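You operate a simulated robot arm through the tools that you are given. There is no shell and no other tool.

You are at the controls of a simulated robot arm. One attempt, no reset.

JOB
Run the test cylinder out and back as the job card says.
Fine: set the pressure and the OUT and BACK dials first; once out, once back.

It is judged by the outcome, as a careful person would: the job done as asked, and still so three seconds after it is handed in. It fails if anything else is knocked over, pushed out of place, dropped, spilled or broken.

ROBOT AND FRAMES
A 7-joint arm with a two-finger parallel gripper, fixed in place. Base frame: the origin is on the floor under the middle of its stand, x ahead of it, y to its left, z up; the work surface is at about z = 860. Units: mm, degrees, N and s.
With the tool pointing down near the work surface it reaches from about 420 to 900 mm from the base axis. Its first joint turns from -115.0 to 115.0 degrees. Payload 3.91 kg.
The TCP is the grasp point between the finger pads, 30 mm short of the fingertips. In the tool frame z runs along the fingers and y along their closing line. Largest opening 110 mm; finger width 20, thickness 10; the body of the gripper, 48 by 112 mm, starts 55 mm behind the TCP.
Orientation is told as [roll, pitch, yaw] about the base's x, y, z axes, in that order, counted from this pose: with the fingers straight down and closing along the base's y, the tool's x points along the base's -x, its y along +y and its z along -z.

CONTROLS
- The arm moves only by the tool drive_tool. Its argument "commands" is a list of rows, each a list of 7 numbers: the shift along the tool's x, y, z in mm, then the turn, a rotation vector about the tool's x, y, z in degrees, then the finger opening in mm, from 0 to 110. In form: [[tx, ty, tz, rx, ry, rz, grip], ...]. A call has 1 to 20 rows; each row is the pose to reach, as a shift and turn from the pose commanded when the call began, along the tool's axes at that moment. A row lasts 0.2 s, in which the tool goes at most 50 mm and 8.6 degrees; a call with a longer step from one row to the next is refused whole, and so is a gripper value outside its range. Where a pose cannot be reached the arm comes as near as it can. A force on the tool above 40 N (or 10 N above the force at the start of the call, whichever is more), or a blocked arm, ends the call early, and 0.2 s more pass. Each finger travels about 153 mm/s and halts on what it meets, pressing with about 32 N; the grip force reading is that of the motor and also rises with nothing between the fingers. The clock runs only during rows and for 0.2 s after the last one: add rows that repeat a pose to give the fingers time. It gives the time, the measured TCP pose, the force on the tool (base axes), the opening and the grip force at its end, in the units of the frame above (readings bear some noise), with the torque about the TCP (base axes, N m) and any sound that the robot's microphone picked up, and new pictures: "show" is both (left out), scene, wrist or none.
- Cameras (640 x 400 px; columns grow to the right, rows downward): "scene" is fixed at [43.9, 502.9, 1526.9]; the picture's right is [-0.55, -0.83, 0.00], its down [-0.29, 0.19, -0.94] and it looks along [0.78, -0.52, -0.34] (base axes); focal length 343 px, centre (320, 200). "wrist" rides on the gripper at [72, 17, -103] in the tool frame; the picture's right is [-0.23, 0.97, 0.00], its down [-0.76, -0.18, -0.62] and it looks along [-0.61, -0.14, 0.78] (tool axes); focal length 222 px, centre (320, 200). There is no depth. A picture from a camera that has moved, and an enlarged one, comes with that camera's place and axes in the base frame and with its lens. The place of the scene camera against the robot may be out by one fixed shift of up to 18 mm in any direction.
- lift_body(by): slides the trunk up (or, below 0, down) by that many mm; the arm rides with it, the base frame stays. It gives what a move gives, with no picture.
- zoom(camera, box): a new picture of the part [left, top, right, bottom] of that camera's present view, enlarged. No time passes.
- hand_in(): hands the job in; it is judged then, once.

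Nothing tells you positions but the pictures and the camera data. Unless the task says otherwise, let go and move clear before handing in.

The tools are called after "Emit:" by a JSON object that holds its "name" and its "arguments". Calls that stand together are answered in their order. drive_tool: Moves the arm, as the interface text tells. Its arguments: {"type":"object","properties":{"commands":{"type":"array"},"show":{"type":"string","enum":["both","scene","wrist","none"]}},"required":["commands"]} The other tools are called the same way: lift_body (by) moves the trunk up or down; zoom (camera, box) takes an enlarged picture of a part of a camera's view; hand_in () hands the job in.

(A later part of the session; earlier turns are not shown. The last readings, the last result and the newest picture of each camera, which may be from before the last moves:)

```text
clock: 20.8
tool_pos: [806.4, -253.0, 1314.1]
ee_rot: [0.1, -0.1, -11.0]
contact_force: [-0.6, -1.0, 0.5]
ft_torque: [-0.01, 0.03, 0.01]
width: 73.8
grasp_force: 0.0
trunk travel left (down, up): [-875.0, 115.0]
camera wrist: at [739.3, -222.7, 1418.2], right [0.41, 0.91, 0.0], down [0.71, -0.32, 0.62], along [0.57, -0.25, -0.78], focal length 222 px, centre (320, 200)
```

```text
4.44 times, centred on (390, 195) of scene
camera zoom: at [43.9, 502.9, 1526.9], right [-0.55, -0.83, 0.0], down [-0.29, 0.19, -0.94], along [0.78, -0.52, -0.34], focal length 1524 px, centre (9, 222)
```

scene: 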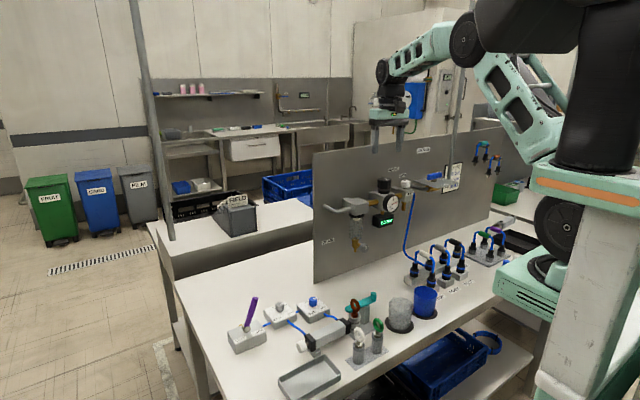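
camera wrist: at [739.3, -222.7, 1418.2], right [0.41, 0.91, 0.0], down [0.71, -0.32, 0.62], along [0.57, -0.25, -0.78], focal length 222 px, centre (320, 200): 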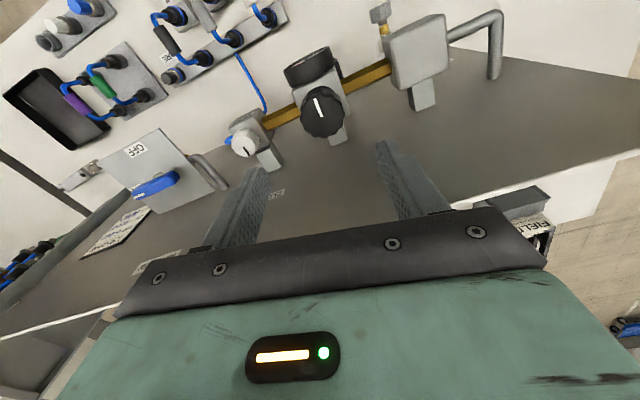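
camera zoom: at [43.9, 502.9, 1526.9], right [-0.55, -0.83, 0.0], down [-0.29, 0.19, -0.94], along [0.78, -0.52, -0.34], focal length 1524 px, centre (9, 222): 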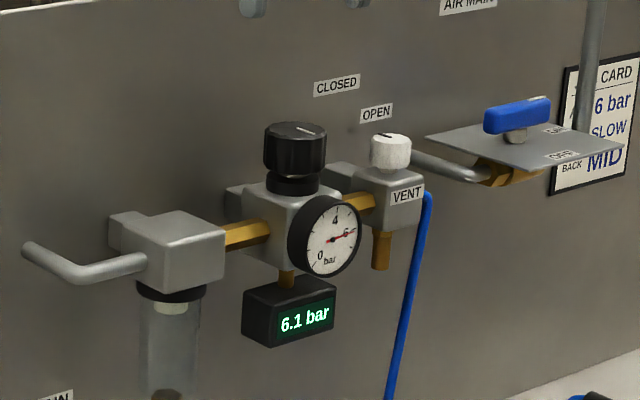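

It now shows 6.1 bar, so I'll wait a moment to see where it settles.

Emit:
{"name": "drive_tool", "arguments": {"commands": [[0, 0, 0, 0, 0, 0, 74], [0, 0, 0, 0, 0, 0, 74], [0, 0, 0, 0, 0, 0, 74], [0, 0, 0, 0, 0, 0, 74], [0, 0, 0, 0, 0, 0, 74], [0, 0, 0, 0, 0, 0, 74]], "show": "scene"}}

Emit:
{"name": "zoom", "arguments": {"camera": "scene", "box": [365, 170, 415, 235]}}

```text
clock: 22.2
tool_pos: [806.6, -252.5, 1314.3]
ee_rot: [0.1, 0.0, -11.0]
contact_force: [-0.5, 0.8, -0.2]
ft_torque: [-0.04, 0.0, 0.0]
width: 74.1
grasp_force: 0.1
trunk travel left (down, up): [-875.0, 115.0]
```

scene: 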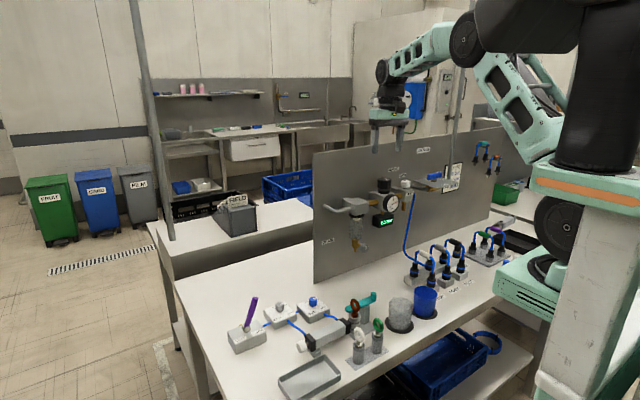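

```text
6.15 times, centred on (390, 202) of scene
camera zoom: at [43.9, 502.9, 1526.9], right [-0.55, -0.83, 0.0], down [-0.29, 0.19, -0.94], along [0.78, -0.52, -0.34], focal length 2110 px, centre (-111, 185)
```

zoom: 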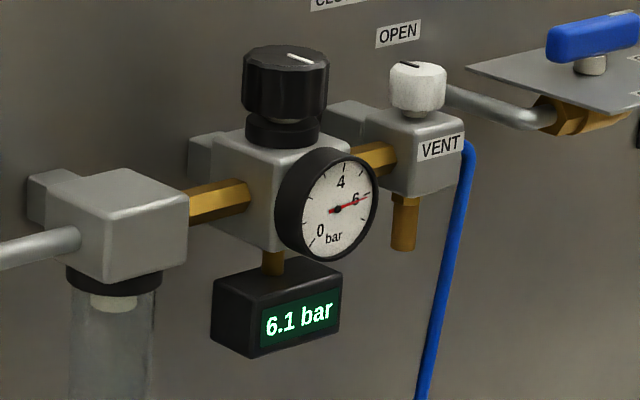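

It's steady at 6.1 bar, so I'll go back down, re-centre slightly, grip and trim it back about 3°.

Emit:
{"name": "drive_tool", "arguments": {"commands": [[1, 3, 30, 0, 0, 0, 74], [1, 3, 65, 0, 0, 0, 74], [1, 3, 102, 0, 0, 0, 74], [1, 3, 102, 0, 0, 0, 74], [1, 3, 102, 0, 0, 0, 50], [1, 3, 102, 0, 0, 0, 20], [1, 3, 102, 0, 0, 0, 20], [1, 3, 102, 0, 0, 0, 20], [1, 3, 102, 0, 0, 0, 20], [1, 3, 102, 0, 0, 0, 20], [1, 3, 102, 0, 0, 0, 20], [1, 3, 102, 0, 0, 0, 20]], "show": "scene"}}

Emit:
{"name": "zoom", "arguments": {"camera": "scene", "box": [365, 170, 415, 235]}}

```text
clock: 24.8
tool_pos: [806.9, -249.7, 1207.8]
ee_rot: [-0.1, 0.0, -11.0]
contact_force: [-3.4, 0.6, -6.0]
ft_torque: [-0.22, -0.89, -0.01]
width: 43.5
grasp_force: 45.3
trunk travel left (down, up): [-875.0, 115.0]
```

scene: 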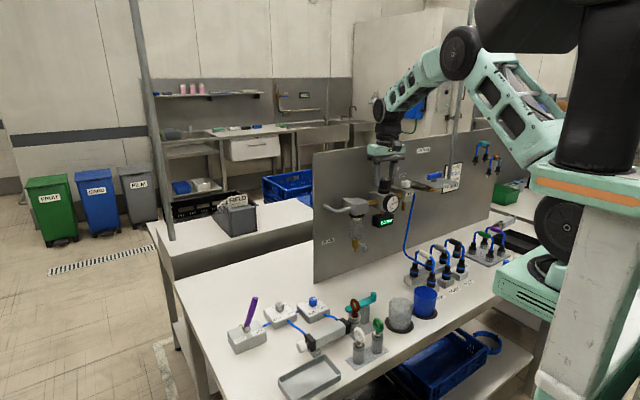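

```text
6.15 times, centred on (390, 202) of scene
camera zoom: at [43.9, 502.9, 1526.9], right [-0.55, -0.83, 0.0], down [-0.29, 0.19, -0.94], along [0.78, -0.52, -0.34], focal length 2110 px, centre (-111, 185)
```

zoom: 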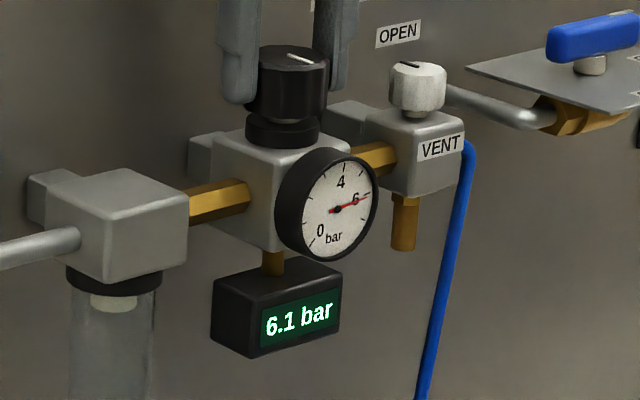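

Centred now with little side force. I'll turn back 3° and let it settle.

Emit:
{"name": "drive_tool", "arguments": {"commands": [[0, 0, 0, 0, 0, -1.5, 20], [0, 0, 0, 0, 0, -3, 20], [0, 0, 0, 0, 0, -3, 20], [0, 0, 0, 0, 0, -3, 20], [0, 0, 0, 0, 0, -3, 20], [0, 0, 0, 0, 0, -3, 50], [0, 0, 0, 0, 0, -3, 74], [0, 0, 0, 0, 0, -3, 74], [0, 0, 0, 0, 0, -3, 74], [0, 0, 0, 0, 0, -3, 74], [0, 0, 0, 0, 0, -3, 74], [0, 0, 0, 0, 0, -3, 74]], "show": "scene"}}

Emit:
{"name": "zoom", "arguments": {"camera": "scene", "box": [365, 170, 415, 235]}}

```text
clock: 27.4
tool_pos: [807.6, -248.8, 1210.3]
ee_rot: [0.0, 0.0, -7.9]
contact_force: [0.6, 0.9, 0.2]
ft_torque: [-0.02, 0.0, -0.02]
width: 73.9
grasp_force: 0.0
trunk travel left (down, up): [-875.0, 115.0]
```

scene: 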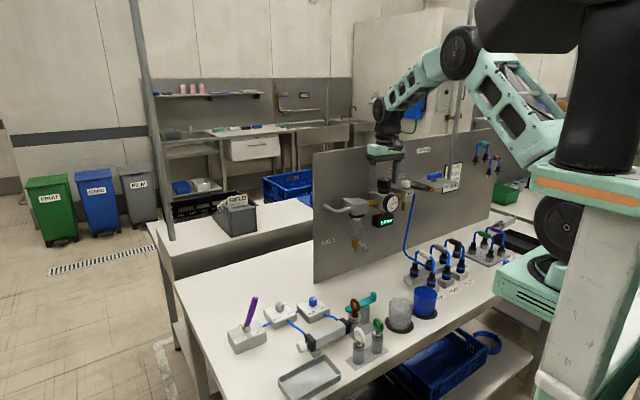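

```text
6.15 times, centred on (390, 202) of scene
camera zoom: at [43.9, 502.9, 1526.9], right [-0.55, -0.83, 0.0], down [-0.29, 0.19, -0.94], along [0.78, -0.52, -0.34], focal length 2110 px, centre (-111, 185)
```

zoom: 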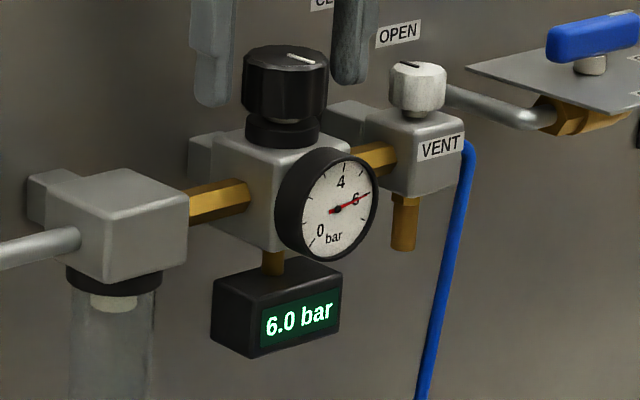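

6.0 bar with the fingers fully off the knob. I'll lift clear and move over to above the OUT dial.

Emit:
{"name": "drive_tool", "arguments": {"commands": [[0, 0, -34, 0, 0, 0, 74], [0, 0, -67, 0, 0, 0, 74], [0, 0, -100, 0, 0, -4, 74], [14.6, 42.5, -100, 0, 0, -8, 74], [29.2, 85, -100, 0, 0, -8, 74], [43.9, 127.5, -100, 0, 0, -8, 74], [58.5, 170, -100, 0, 0, -8, 74], [73.2, 212.5, -100, 0, 0, -8, 74], [87.8, 255, -90, 0, 0, -8, 74], [102.5, 297.5, -70, 0, 0, -8, 74], [102.5, 297.5, -30, 0, 0, -8, 74], [102.5, 297.5, 10, 0, 0, -8, 74], [102.5, 297.5, 50, 0, 0, -8, 74], [102.5, 297.5, 90, 0, 0, -8, 74], [102.5, 297.5, 130, 0, 0, -8, 74], [102.5, 297.5, 165, 0, 0, -8, 74]], "show": "both"}}

Emit:
{"name": "zoom", "arguments": {"camera": "scene", "box": [365, 170, 415, 235]}}

Emit:
{"name": "zoom", "arguments": {"camera": "wrist", "box": [240, 40, 480, 200]}}

```text
clock: 30.8
tool_pos: [743.2, 59.5, 1044.2]
ee_rot: [0.0, 0.0, 0.0]
contact_force: [-0.3, 0.9, 0.1]
ft_torque: [0.02, -0.05, -0.03]
width: 74.0
grasp_force: 0.0
trunk travel left (down, up): [-875.0, 115.0]
camera wrist: at [671.0, 76.2, 1148.4], right [0.23, 0.97, 0.0], down [0.76, -0.18, 0.62], along [0.61, -0.14, -0.78], focal length 222 px, centre (320, 200)
```

scene: 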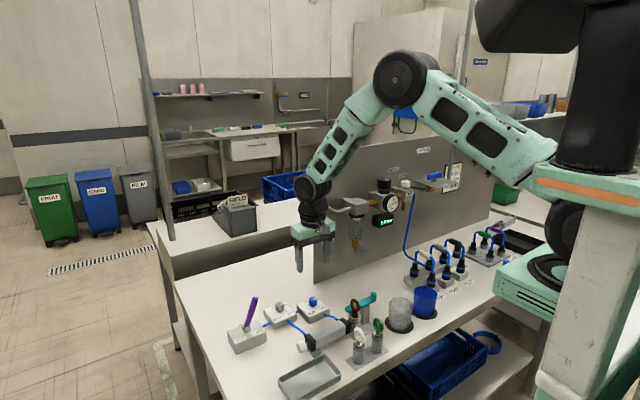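
wrist: 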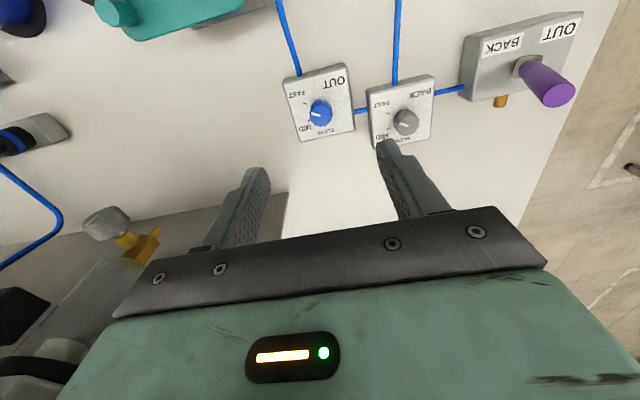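

```text
6.15 times, centred on (390, 202) of scene
camera zoom: at [43.9, 502.9, 1526.9], right [-0.55, -0.83, 0.0], down [-0.29, 0.19, -0.94], along [0.78, -0.52, -0.34], focal length 2110 px, centre (-111, 185)
```

zoom: 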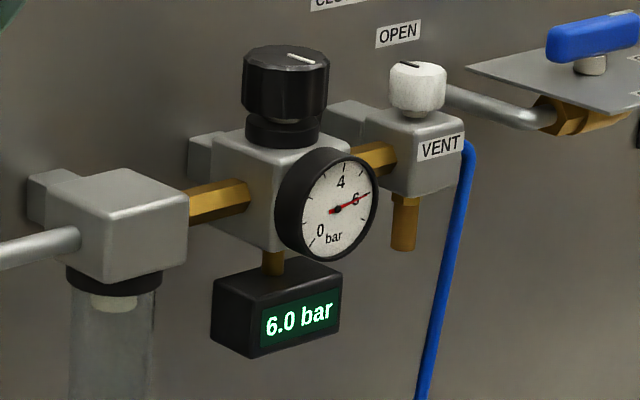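

```text
2.50 times, centred on (360, 120) of wrist
camera zoom: at [671.0, 76.2, 1148.4], right [0.23, 0.97, 0.0], down [0.76, -0.18, 0.62], along [0.61, -0.14, -0.78], focal length 555 px, centre (220, 400)
```

zoom: 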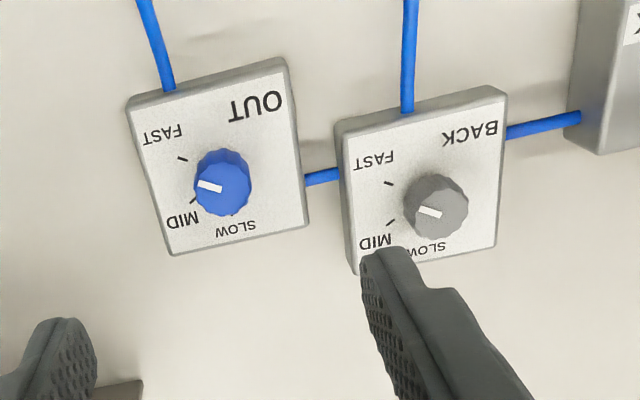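

Pressure holds at 6.0. The OUT knob axis works out at (746.7, 59.7) with its top at z≈910, and the BACK knob at (779.3, 149.7). OUT needs about 120° counter-clockwise (seen from above) to reach SLOW, so I'll pre-turn the gripper to yaw -60 above it.

Emit:
{"name": "drive_tool", "arguments": {"commands": [[-3.5, 0, 0, 0, 0, 8, 60], [-3.5, 0, 0, 0, 0, 16, 56], [-3.5, 0, 0, 0, 0, 24, 56], [-3.5, 0, 0, 0, 0, 32, 56], [-3.5, 0, 10, 0, 0, 40, 56], [-3.5, 0, 20, 0, 0, 48, 56], [-3.5, 0, 30, 0, 0, 56, 56], [-3.5, 0, 45, 0, 0, 60, 56], [-3.5, 0, 60, 0, 0, 60, 56], [-3.5, 0, 60, 0, 0, 60, 56]], "show": "both"}}

```text
clock: 33.0
tool_pos: [749.6, 60.0, 985.0]
ee_rot: [0.0, -0.1, -60.0]
contact_force: [0.3, -0.5, -0.8]
ft_torque: [0.02, -0.01, 0.01]
width: 55.9
grasp_force: 0.1
trunk travel left (down, up): [-875.0, 115.0]
camera wrist: at [729.2, 131.4, 1089.7], right [0.96, 0.29, 0.0], down [0.23, -0.75, 0.62], along [0.18, -0.6, -0.78], focal length 222 px, centre (320, 200)
```

scene: 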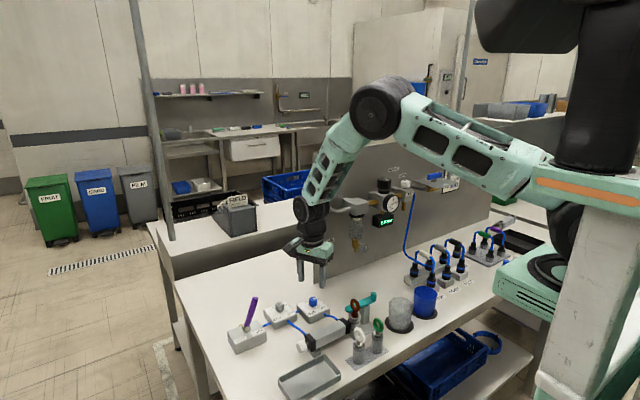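
wrist: 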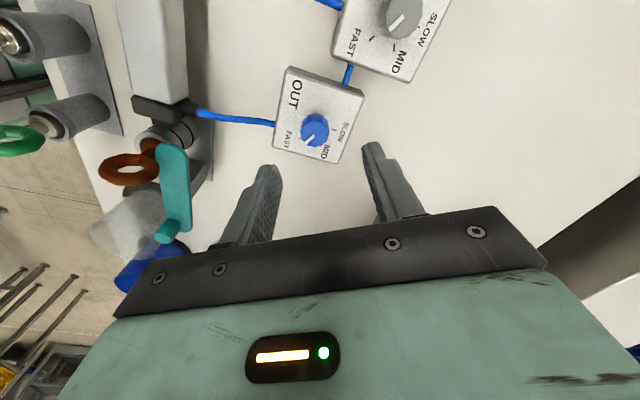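

Emit:
{"name": "zoom", "arguments": {"camera": "wrist", "box": [250, 50, 390, 180]}}

```text
3.08 times, centred on (320, 115) of wrist
camera zoom: at [729.2, 131.4, 1089.7], right [0.96, 0.29, 0.0], down [0.23, -0.75, 0.62], along [0.18, -0.6, -0.78], focal length 684 px, centre (320, 462)
```

zoom: 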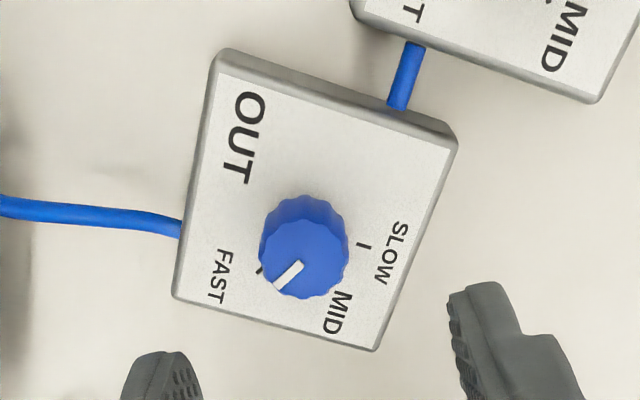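

The knob axis is confirmed at about (746, 60). I'll shift 3 mm, go down so the fingertips stop a few mm above the block top, then close gently.

Emit:
{"name": "drive_tool", "arguments": {"commands": [[1.7, -3, 15, 0, 0, 0, 56], [1.7, -3, 30, 0, 0, 0, 56], [1.7, -3, 45, 0, 0, 0, 56], [1.7, -3, 58, 0, 0, 0, 56], [1.7, -3, 58, 0, 0, 0, 56], [1.7, -3, 58, 0, 0, 0, 40], [1.7, -3, 58, 0, 0, 0, 15], [1.7, -3, 58, 0, 0, 0, 15]], "show": "both"}}

Emit:
{"name": "zoom", "arguments": {"camera": "wrist", "box": [230, 70, 430, 240]}}

Emit:
{"name": "zoom", "arguments": {"camera": "scene", "box": [250, 230, 370, 350]}}

```text
clock: 34.8
tool_pos: [745.7, 59.5, 925.9]
ee_rot: [0.0, 0.0, -59.9]
contact_force: [0.3, 0.7, -0.4]
ft_torque: [0.02, -0.05, 0.01]
width: 24.7
grasp_force: 45.5
trunk travel left (down, up): [-875.0, 115.0]
camera wrist: at [724.2, 131.7, 1029.4], right [0.96, 0.29, 0.0], down [0.23, -0.75, 0.62], along [0.18, -0.6, -0.78], focal length 222 px, centre (320, 200)
```

scene: 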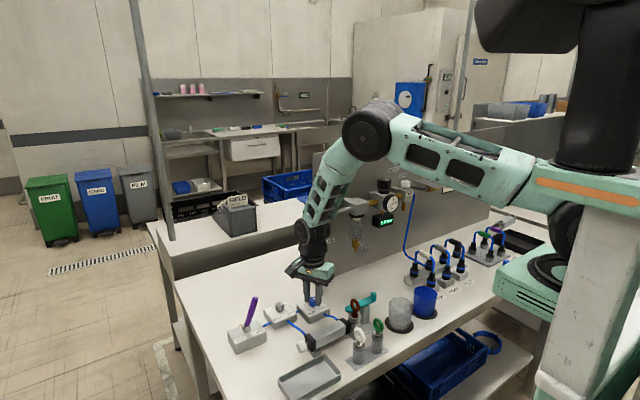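
wrist: 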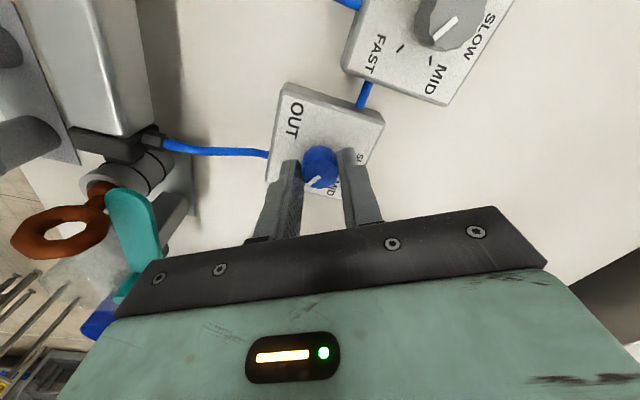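

```text
2.35 times, centred on (330, 155) of wrist
camera zoom: at [724.2, 131.7, 1029.4], right [0.96, 0.29, 0.0], down [0.23, -0.75, 0.62], along [0.18, -0.6, -0.78], focal length 523 px, centre (296, 306)
```

zoom: 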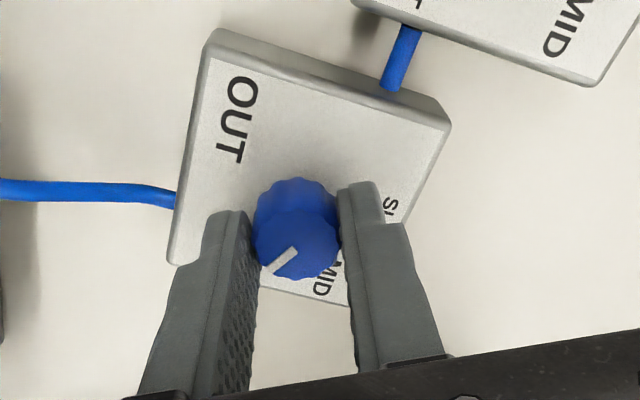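

```text
3.33 times, centred on (310, 290) of scene
camera zoom: at [43.9, 502.9, 1526.9], right [-0.55, -0.83, 0.0], down [-0.29, 0.19, -0.94], along [0.78, -0.52, -0.34], focal length 1143 px, centre (353, -100)
```

zoom: 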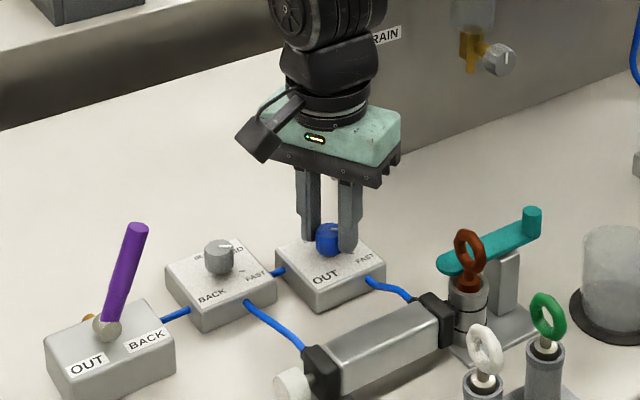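

The OUT knob is gripped at 24.7 mm with no side load. I'll turn it 60° counter-clockwise and check that it follows.

Emit:
{"name": "drive_tool", "arguments": {"commands": [[0, 0, 0, 0, 0, -6, 15], [0, 0, 0, 0, 0, -12, 15], [0, 0, 0, 0, 0, -18, 15], [0, 0, 0, 0, 0, -24, 15], [0, 0, 0, 0, 0, -30, 15], [0, 0, 0, 0, 0, -36, 15], [0, 0, 0, 0, 0, -42, 15], [0, 0, 0, 0, 0, -48, 15], [0, 0, 0, 0, 0, -54, 15], [0, 0, 0, 0, 0, -60, 15]], "show": "wrist"}}

Emit:
{"name": "zoom", "arguments": {"camera": "wrist", "box": [230, 70, 430, 240]}}

```text
clock: 37.0
tool_pos: [745.6, 59.5, 924.6]
ee_rot: [0.0, 0.2, 0.1]
contact_force: [-11.6, 0.4, -28.2]
ft_torque: [0.08, 0.35, 0.02]
width: 24.6
grasp_force: 44.7
trunk travel left (down, up): [-875.0, 115.0]
camera wrist: at [673.6, 76.9, 1029.8], right [0.23, 0.97, 0.0], down [0.76, -0.18, 0.62], along [0.6, -0.14, -0.78], focal length 222 px, centre (320, 200)
```

wrist: 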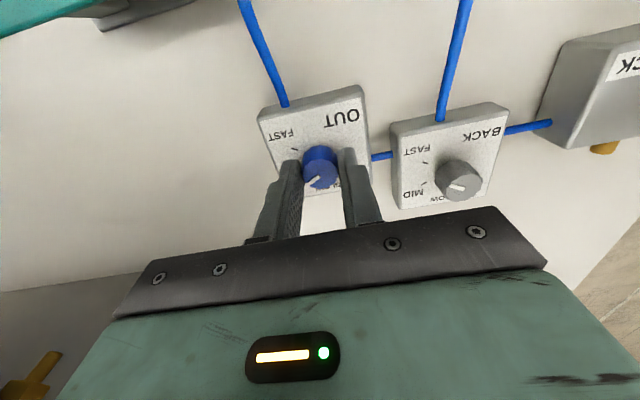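

```text
2.35 times, centred on (330, 155) of wrist
camera zoom: at [673.6, 76.9, 1029.8], right [0.23, 0.97, 0.0], down [0.76, -0.18, 0.62], along [0.6, -0.14, -0.78], focal length 523 px, centre (296, 306)
```

zoom: 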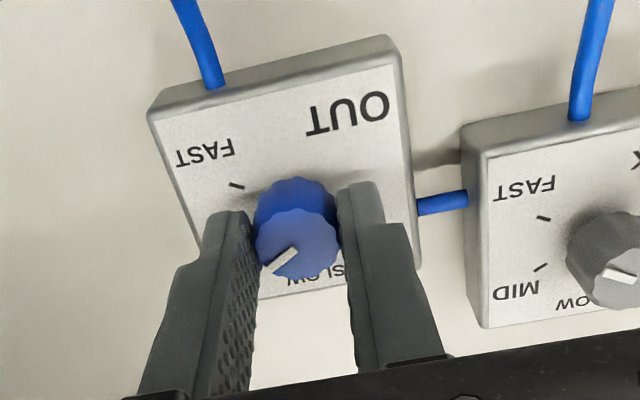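

The knob follows and now points to MID, but some vertical load has built up on the tool. I'll release and re-grip at this yaw before continuing.

Emit:
{"name": "drive_tool", "arguments": {"commands": [[0, 0, 0, 0, 0, 0, 40], [0, 0, 0, 0, 0, 0, 50], [0, 0, 0, 0, 0, 0, 50], [0, 0, 0, 0, 0, 0, 30], [0, 0, 0, 0, 0, 0, 15], [0, 0, 0, 0, 0, 0, 15]], "show": "wrist"}}

Emit:
{"name": "zoom", "arguments": {"camera": "wrist", "box": [230, 70, 430, 240]}}

```text
clock: 38.4
tool_pos: [747.1, 59.9, 926.6]
ee_rot: [0.0, 0.1, 0.1]
contact_force: [1.9, 0.0, 2.0]
ft_torque: [-0.09, 0.2, 0.02]
width: 24.3
grasp_force: 44.8
trunk travel left (down, up): [-875.0, 115.0]
camera wrist: at [674.3, 77.0, 1031.3], right [0.23, 0.97, 0.0], down [0.76, -0.18, 0.62], along [0.61, -0.14, -0.78], focal length 222 px, centre (320, 200)
```

wrist: 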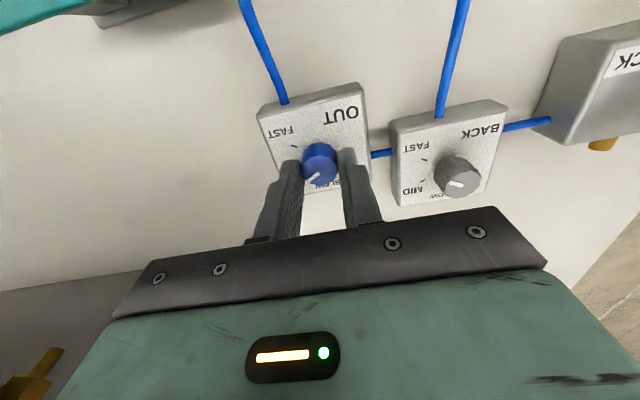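

```text
2.35 times, centred on (330, 155) of wrist
camera zoom: at [674.3, 77.0, 1031.3], right [0.23, 0.97, 0.0], down [0.76, -0.18, 0.62], along [0.61, -0.14, -0.78], focal length 523 px, centre (296, 306)
```

zoom: 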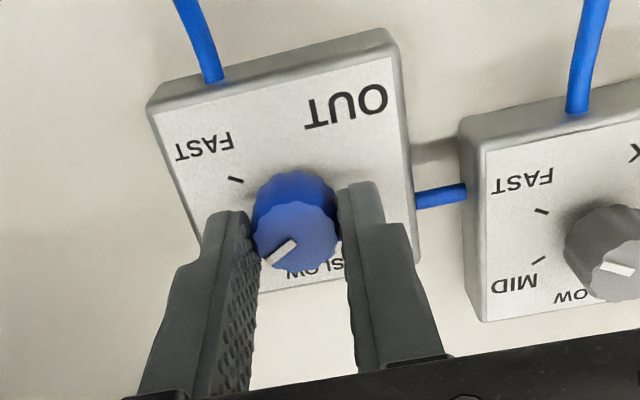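

Load cleared and the pointer stayed put. I'll turn another 60° counter-clockwise toward SLOW.

Emit:
{"name": "drive_tool", "arguments": {"commands": [[0, 0, 0, 0, 0, -6, 15], [0, 0, 0, 0, 0, -12, 15], [0, 0, 0, 0, 0, -18, 15], [0, 0, 0, 0, 0, -24, 15], [0, 0, 0, 0, 0, -30, 15], [0, 0, 0, 0, 0, -36, 15], [0, 0, 0, 0, 0, -42, 15], [0, 0, 0, 0, 0, -48, 15], [0, 0, 0, 0, 0, -54, 15], [0, 0, 0, 0, 0, -60, 15]], "show": "wrist"}}

Emit:
{"name": "zoom", "arguments": {"camera": "wrist", "box": [230, 70, 430, 240]}}

```text
clock: 40.6
tool_pos: [746.3, 60.7, 927.1]
ee_rot: [-0.1, -0.1, 60.2]
contact_force: [-4.0, 5.3, 8.0]
ft_torque: [-0.19, 0.34, 0.01]
width: 24.4
grasp_force: 45.2
trunk travel left (down, up): [-875.0, 115.0]
camera wrist: at [695.7, 6.3, 1031.3], right [-0.73, 0.68, 0.0], down [0.53, 0.57, 0.62], along [0.43, 0.46, -0.78], focal length 222 px, centre (320, 200)
```

wrist: 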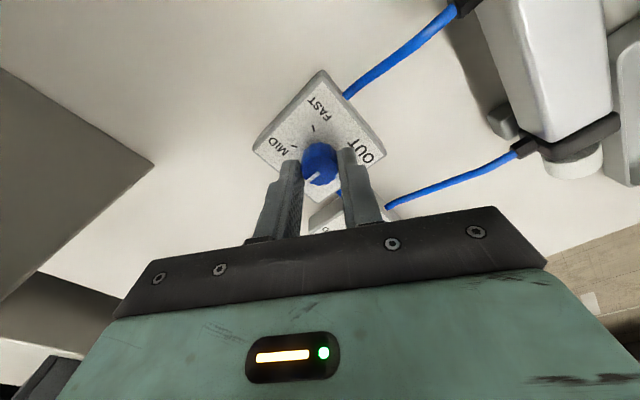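

```text
2.35 times, centred on (330, 155) of wrist
camera zoom: at [695.7, 6.3, 1031.3], right [-0.73, 0.68, 0.0], down [0.53, 0.57, 0.62], along [0.43, 0.46, -0.78], focal length 523 px, centre (296, 306)
```

zoom: 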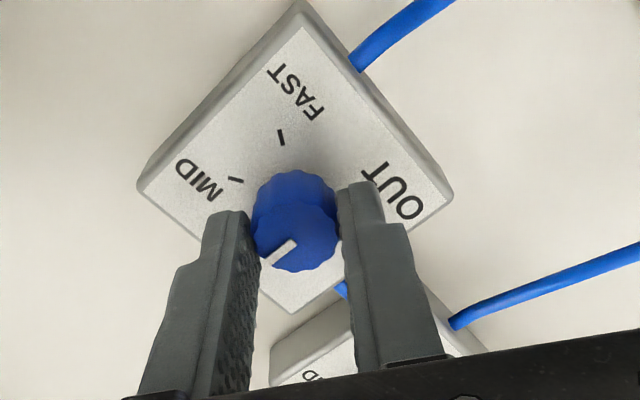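

Turned to where SLOW should be. I'll open, lift, and turn back to yaw 0 for a clean look at both dials.

Emit:
{"name": "drive_tool", "arguments": {"commands": [[0, 0, 0, 0, 0, 0, 40], [0, 0, 0, 0, 0, 0, 56], [0, 0, 0, 0, 0, 0, 56], [0, 0, -30, 0, 0, 0, 56], [0, 0, -60, 0, 0, 8, 56], [0, 0, -90, 0, 0, 16, 56], [0, 0, -118, 0, 0, 24, 56], [0, 0, -118, 0, 0, 32, 56], [0, 0, -118, 0, 0, 40, 56], [0, 0, -118, 0, 0, 48, 56], [0, 0, -118, 0, 0, 56, 56], [0, 0, -118, 0, 0, 60, 56], [0, 0, -118, 0, 0, 60, 56]], "show": "both"}}

Emit:
{"name": "zoom", "arguments": {"camera": "wrist", "box": [270, 60, 450, 180]}}

Emit:
{"name": "zoom", "arguments": {"camera": "scene", "box": [260, 285, 350, 345]}}

```text
clock: 43.4
tool_pos: [746.1, 61.5, 1046.4]
ee_rot: [0.0, 0.0, 0.0]
contact_force: [-0.8, -0.7, -0.4]
ft_torque: [-0.02, -0.02, -0.02]
width: 56.0
grasp_force: 0.1
trunk travel left (down, up): [-875.0, 115.0]
camera wrist: at [674.5, 77.2, 1149.6], right [0.23, 0.97, 0.0], down [0.76, -0.18, 0.62], along [0.61, -0.14, -0.78], focal length 222 px, centre (320, 200)
```

scene: 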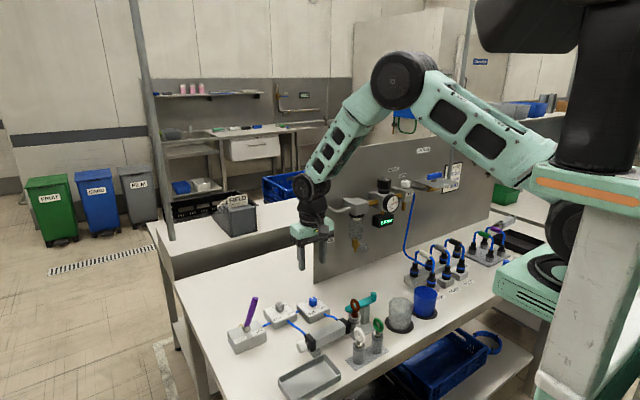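
wrist: 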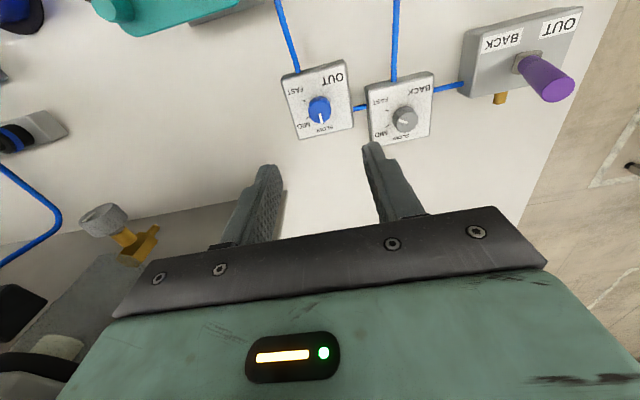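

```text
3.33 times, centred on (360, 120) of wrist
camera zoom: at [674.5, 77.2, 1149.6], right [0.23, 0.97, 0.0], down [0.76, -0.18, 0.62], along [0.61, -0.14, -0.78], focal length 740 px, centre (187, 467)
```

zoom: 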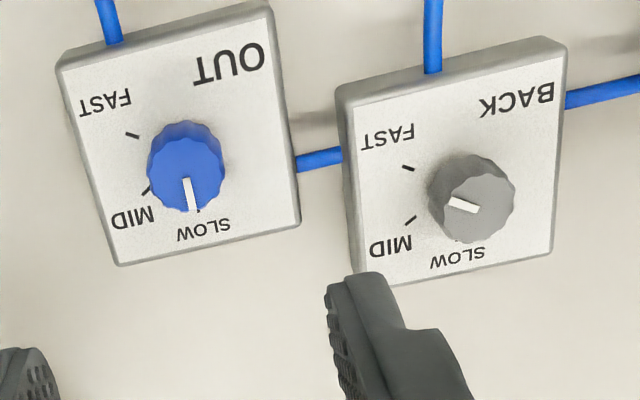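

```text
6.67 times, centred on (305, 315) of scene
camera zoom: at [43.9, 502.9, 1526.9], right [-0.55, -0.83, 0.0], down [-0.29, 0.19, -0.94], along [0.78, -0.52, -0.34], focal length 2286 px, centre (420, -567)
```

zoom: 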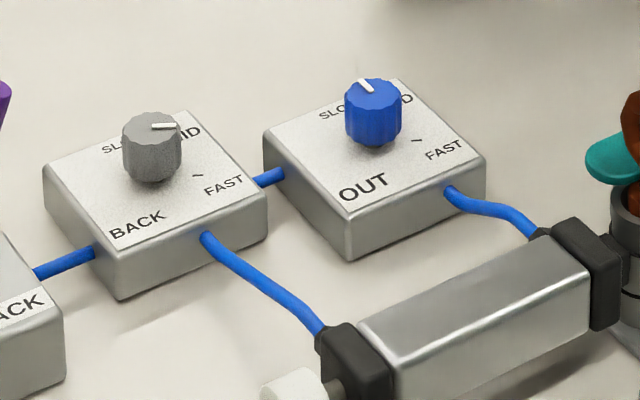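

OUT now points at SLOW and BACK is still at FAST. I'll move above the BACK knob at about (778.6, 150), pre-turned to yaw -30, ready for a 60° counter-clockwise turn to MID.

Emit:
{"name": "drive_tool", "arguments": {"commands": [[-13, 35, 0, 0, 0, 7.5, 56], [-26, 70, 0, 0, 0, 15, 56], [-32.5, 88.5, 0, 0, 0, 22.5, 56], [-32.5, 88.5, 20, 0, 0, 30, 56], [-32.5, 88.5, 60, 0, 0, 30, 56], [-32.5, 88.5, 60, 0, 0, 30, 56]], "show": "both"}}

Emit:
{"name": "zoom", "arguments": {"camera": "wrist", "box": [240, 50, 400, 190]}}

```text
clock: 44.8
tool_pos: [779.2, 150.3, 984.5]
ee_rot: [0.0, 0.0, -30.0]
contact_force: [-0.3, 0.6, -0.2]
ft_torque: [-0.01, 0.02, -0.01]
width: 56.0
grasp_force: 0.0
trunk travel left (down, up): [-875.0, 115.0]
camera wrist: at [724.3, 200.7, 1088.8], right [0.68, 0.73, 0.0], down [0.57, -0.53, 0.62], along [0.45, -0.43, -0.78], focal length 222 px, centre (320, 200)
```

scene: 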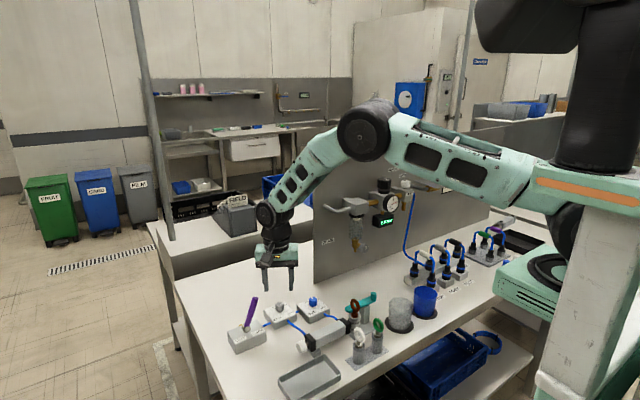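
wrist: 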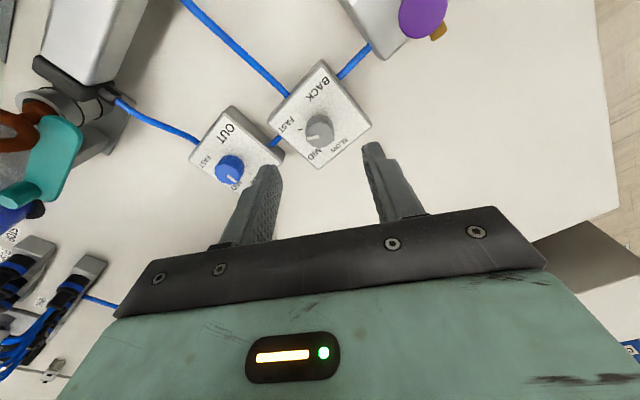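

```text
2.86 times, centred on (320, 120) of wrist
camera zoom: at [724.3, 200.7, 1088.8], right [0.68, 0.73, 0.0], down [0.57, -0.53, 0.62], along [0.45, -0.43, -0.78], focal length 635 px, centre (320, 429)
```

zoom: 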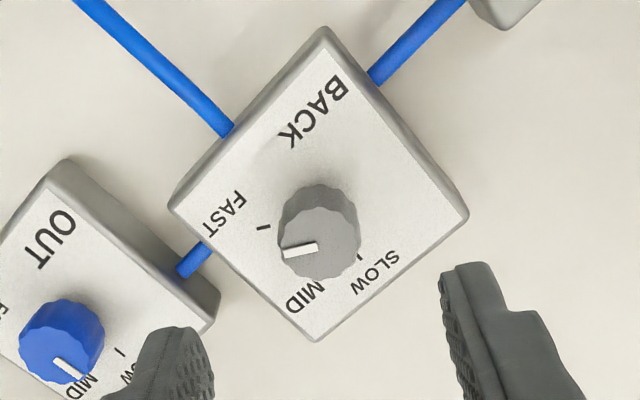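

Aligned over the BACK knob within 2 mm. I'll go down and grip.

Emit:
{"name": "drive_tool", "arguments": {"commands": [[1.1, -1.4, 15, 0, 0, 0, 56], [1.1, -1.4, 30, 0, 0, 0, 56], [1.1, -1.4, 45, 0, 0, 0, 56], [1.1, -1.4, 58, 0, 0, 0, 56], [1.1, -1.4, 58, 0, 0, 0, 56], [1.1, -1.4, 58, 0, 0, 0, 40], [1.1, -1.4, 58, 0, 0, 0, 15], [1.1, -1.4, 58, 0, 0, 0, 15]], "show": "both"}}

Emit:
{"name": "zoom", "arguments": {"camera": "wrist", "box": [230, 70, 430, 240]}}

```text
clock: 46.6
tool_pos: [778.5, 149.3, 927.6]
ee_rot: [0.0, 0.0, -29.9]
contact_force: [3.7, 4.6, -2.6]
ft_torque: [-0.16, -0.13, 0.0]
width: 24.6
grasp_force: 45.1
trunk travel left (down, up): [-875.0, 115.0]
camera wrist: at [724.6, 200.3, 1031.1], right [0.68, 0.73, 0.0], down [0.57, -0.53, 0.62], along [0.46, -0.43, -0.78], focal length 222 px, centre (320, 200)
```

scene: 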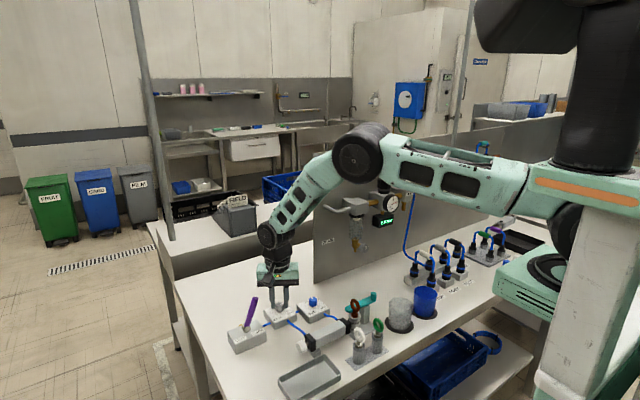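
wrist: 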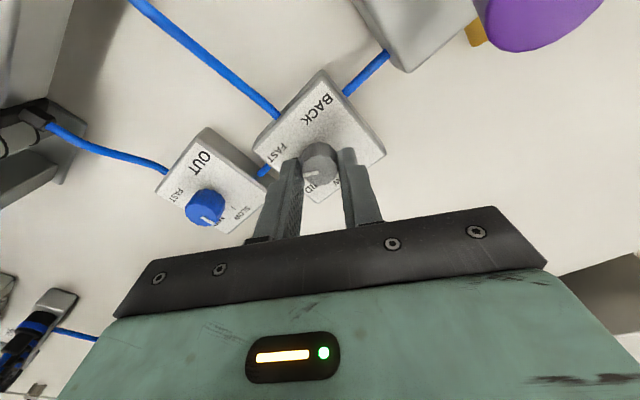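

```text
2.35 times, centred on (330, 155) of wrist
camera zoom: at [724.6, 200.3, 1031.1], right [0.68, 0.73, 0.0], down [0.57, -0.53, 0.62], along [0.46, -0.43, -0.78], focal length 523 px, centre (296, 306)
```

zoom: 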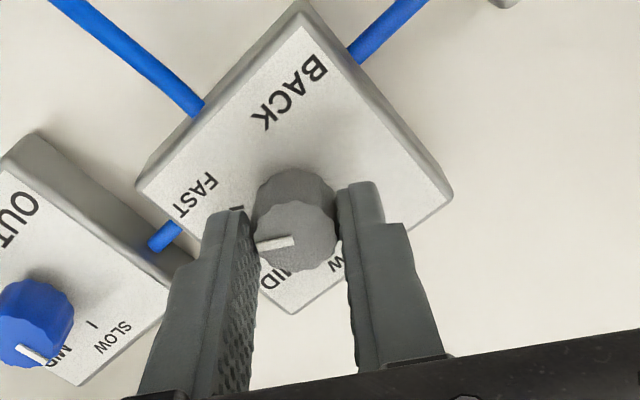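

Gripped. I'll turn BACK 60° counter-clockwise, then release, lift and check.

Emit:
{"name": "drive_tool", "arguments": {"commands": [[0, 0, 0, 0, 0, -6, 15], [0, 0, 0, 0, 0, -12, 15], [0, 0, 0, 0, 0, -18, 15], [0, 0, 0, 0, 0, -24, 15], [0, 0, 0, 0, 0, -30, 15], [0, 0, 0, 0, 0, -36, 15], [0, 0, 0, 0, 0, -42, 15], [0, 0, 0, 0, 0, -48, 15], [0, 0, 0, 0, 0, -54, 15], [0, 0, 0, 0, 0, -60, 15], [0, 0, 0, 0, 0, -60, 15]], "show": "wrist"}}

Emit:
{"name": "zoom", "arguments": {"camera": "wrist", "box": [230, 70, 430, 240]}}

```text
clock: 49.0
tool_pos: [778.8, 150.8, 928.2]
ee_rot: [0.1, -0.2, 30.2]
contact_force: [14.7, 26.8, -1.4]
ft_torque: [0.2, 0.01, 0.0]
width: 24.4
grasp_force: 45.3
trunk travel left (down, up): [-875.0, 115.0]
camera wrist: at [707.5, 128.5, 1031.0], right [-0.29, 0.96, 0.0], down [0.75, 0.23, 0.63], along [0.6, 0.18, -0.78], focal length 222 px, centre (320, 200)
```

wrist: 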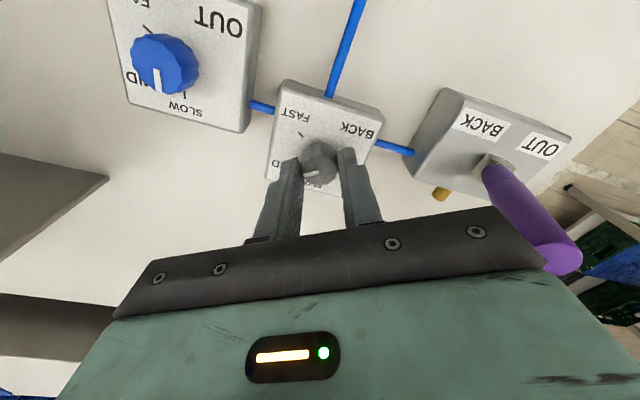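

```text
2.35 times, centred on (330, 155) of wrist
camera zoom: at [707.5, 128.5, 1031.0], right [-0.29, 0.96, 0.0], down [0.75, 0.23, 0.63], along [0.6, 0.18, -0.78], focal length 523 px, centre (296, 306)
```

zoom: 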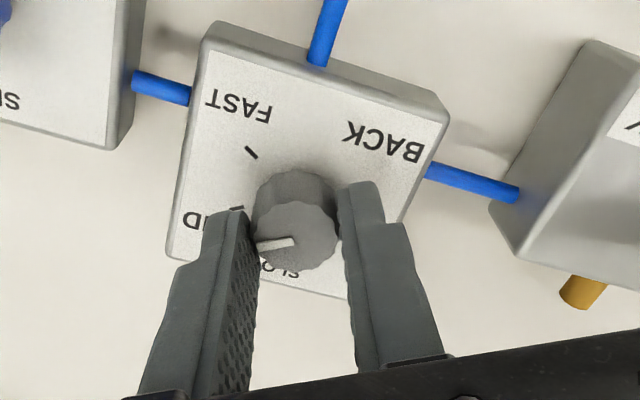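

Emit:
{"name": "drive_tool", "arguments": {"commands": [[0, 0, 0, 0, 0, 0, 40], [0, 0, 0, 0, 0, 0, 56], [0, 0, 0, 0, 0, 0, 56], [0, 0, -30, 0, 0, 0, 56], [0, 0, -60, 0, 0, 8, 56], [0, 0, -90, 0, 0, 16, 56], [0, 0, -118, 0, 0, 24, 56], [0, 0, -118, 0, 0, 30, 56], [0, 0, -118, 0, 0, 30, 56]], "show": "both"}}

Emit:
{"name": "zoom", "arguments": {"camera": "wrist", "box": [230, 50, 410, 180]}}

Emit:
{"name": "zoom", "arguments": {"camera": "scene", "box": [220, 285, 350, 370]}}

Emit:
{"name": "zoom", "arguments": {"camera": "scene", "box": [365, 170, 415, 235]}}

```text
clock: 51.0
tool_pos: [779.4, 148.3, 1044.2]
ee_rot: [0.0, 0.0, 0.1]
contact_force: [0.9, 0.4, 0.2]
ft_torque: [0.0, 0.02, 0.02]
width: 55.9
grasp_force: 0.1
trunk travel left (down, up): [-875.0, 115.0]
camera wrist: at [706.7, 165.6, 1148.4], right [0.23, 0.97, 0.0], down [0.76, -0.18, 0.62], along [0.61, -0.14, -0.78], focal length 222 px, centre (320, 200)
```

scene: 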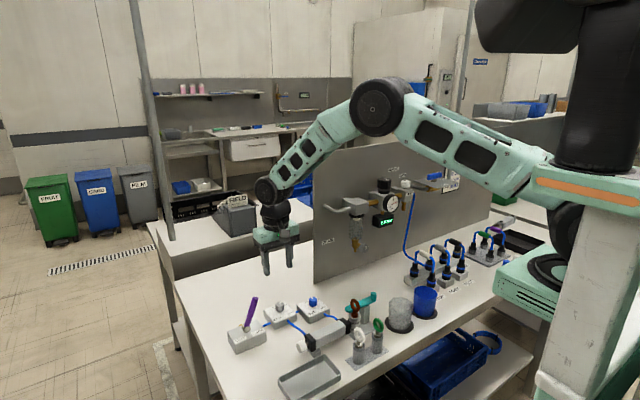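
wrist: 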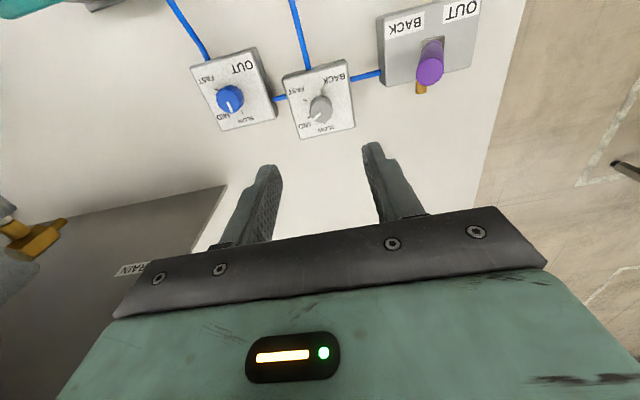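

```text
3.08 times, centred on (320, 115) of wrist
camera zoom: at [706.7, 165.6, 1148.4], right [0.23, 0.97, 0.0], down [0.76, -0.18, 0.62], along [0.61, -0.14, -0.78], focal length 684 px, centre (320, 462)
```

zoom: 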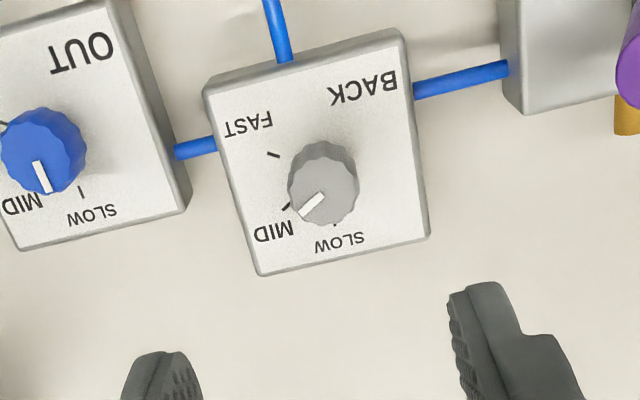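

```text
4.71 times, centred on (285, 328) of scene
camera zoom: at [43.9, 502.9, 1526.9], right [-0.55, -0.83, 0.0], down [-0.29, 0.19, -0.94], along [0.78, -0.52, -0.34], focal length 1614 px, centre (485, -400)
```

zoom: 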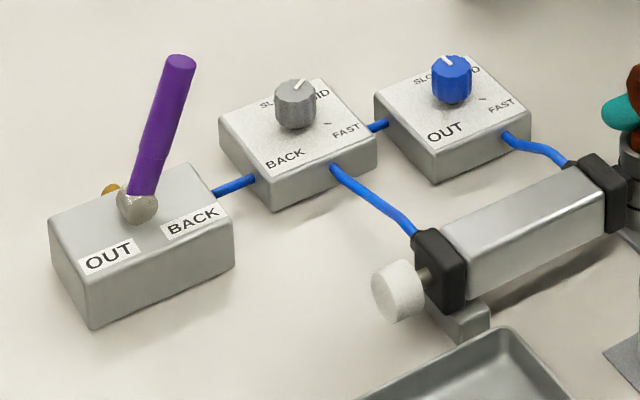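

```text
6.15 times, centred on (390, 202) of scene
camera zoom: at [43.9, 502.9, 1526.9], right [-0.55, -0.83, 0.0], down [-0.29, 0.19, -0.94], along [0.78, -0.52, -0.34], focal length 2110 px, centre (-111, 185)
```

zoom: 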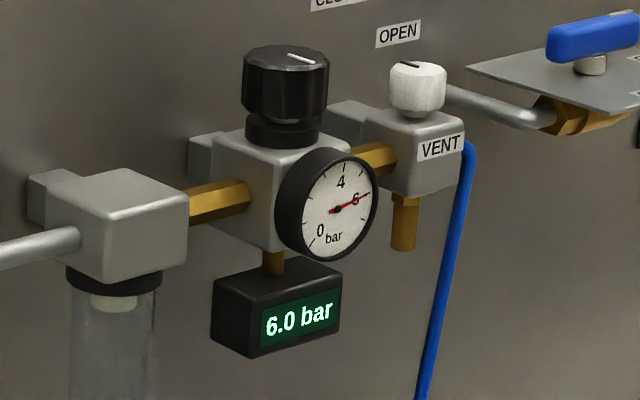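

OUT points at SLOW, BACK at MID, and the pressure holds at 6.0 bar. Next is the lever, whose tip I estimate at about (749.5, 229, 984), leaning toward BACK. I'll move above it to straddle it with open fingers.

Emit:
{"name": "drive_tool", "arguments": {"commands": [[10, 30, -10, 0, 0, 0, 56], [20, 60, -10, 0, 0, 0, 58], [29, 89, -10, 0, 0, 0, 58], [29, 89, -10, 0, 0, 0, 58]], "show": "both"}}

Emit:
{"name": "zoom", "arguments": {"camera": "wrist", "box": [220, 40, 430, 200]}}

Emit:
{"name": "zoom", "arguments": {"camera": "scene", "box": [200, 200, 360, 370]}}

```text
clock: 52.0
tool_pos: [746.9, 238.6, 1055.1]
ee_rot: [0.0, 0.0, 0.0]
contact_force: [-0.6, -0.3, -0.2]
ft_torque: [0.02, 0.03, -0.02]
width: 57.8
grasp_force: 0.1
trunk travel left (down, up): [-875.0, 115.0]
camera wrist: at [674.2, 255.8, 1159.7], right [0.23, 0.97, 0.0], down [0.76, -0.18, 0.62], along [0.61, -0.14, -0.78], focal length 222 px, centre (320, 200)
```

scene: 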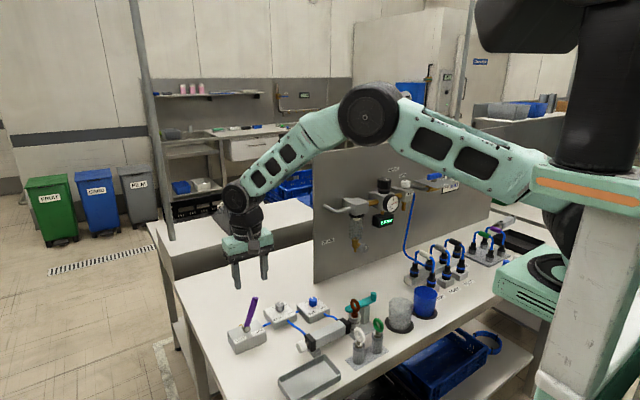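
wrist: 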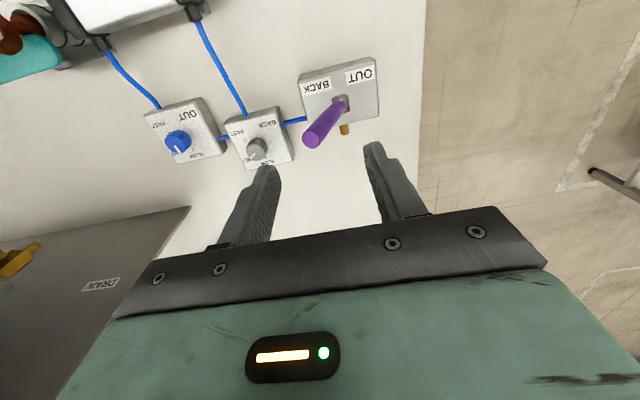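

```text
2.50 times, centred on (325, 120) of wrist
camera zoom: at [674.2, 255.8, 1159.7], right [0.23, 0.97, 0.0], down [0.76, -0.18, 0.62], along [0.61, -0.14, -0.78], focal length 555 px, centre (308, 400)
```

zoom: 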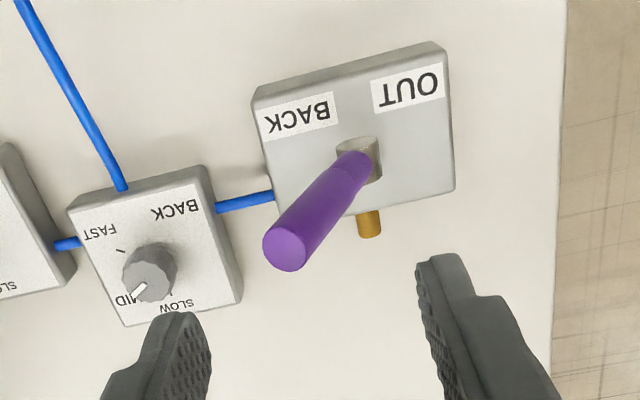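

```text
2.35 times, centred on (280, 285) of scene
camera zoom: at [43.9, 502.9, 1526.9], right [-0.55, -0.83, 0.0], down [-0.29, 0.19, -0.94], along [0.78, -0.52, -0.34], focal length 807 px, centre (414, 0)
```

zoom: 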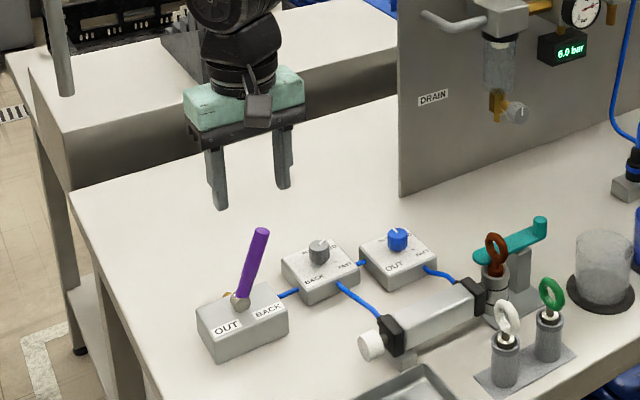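

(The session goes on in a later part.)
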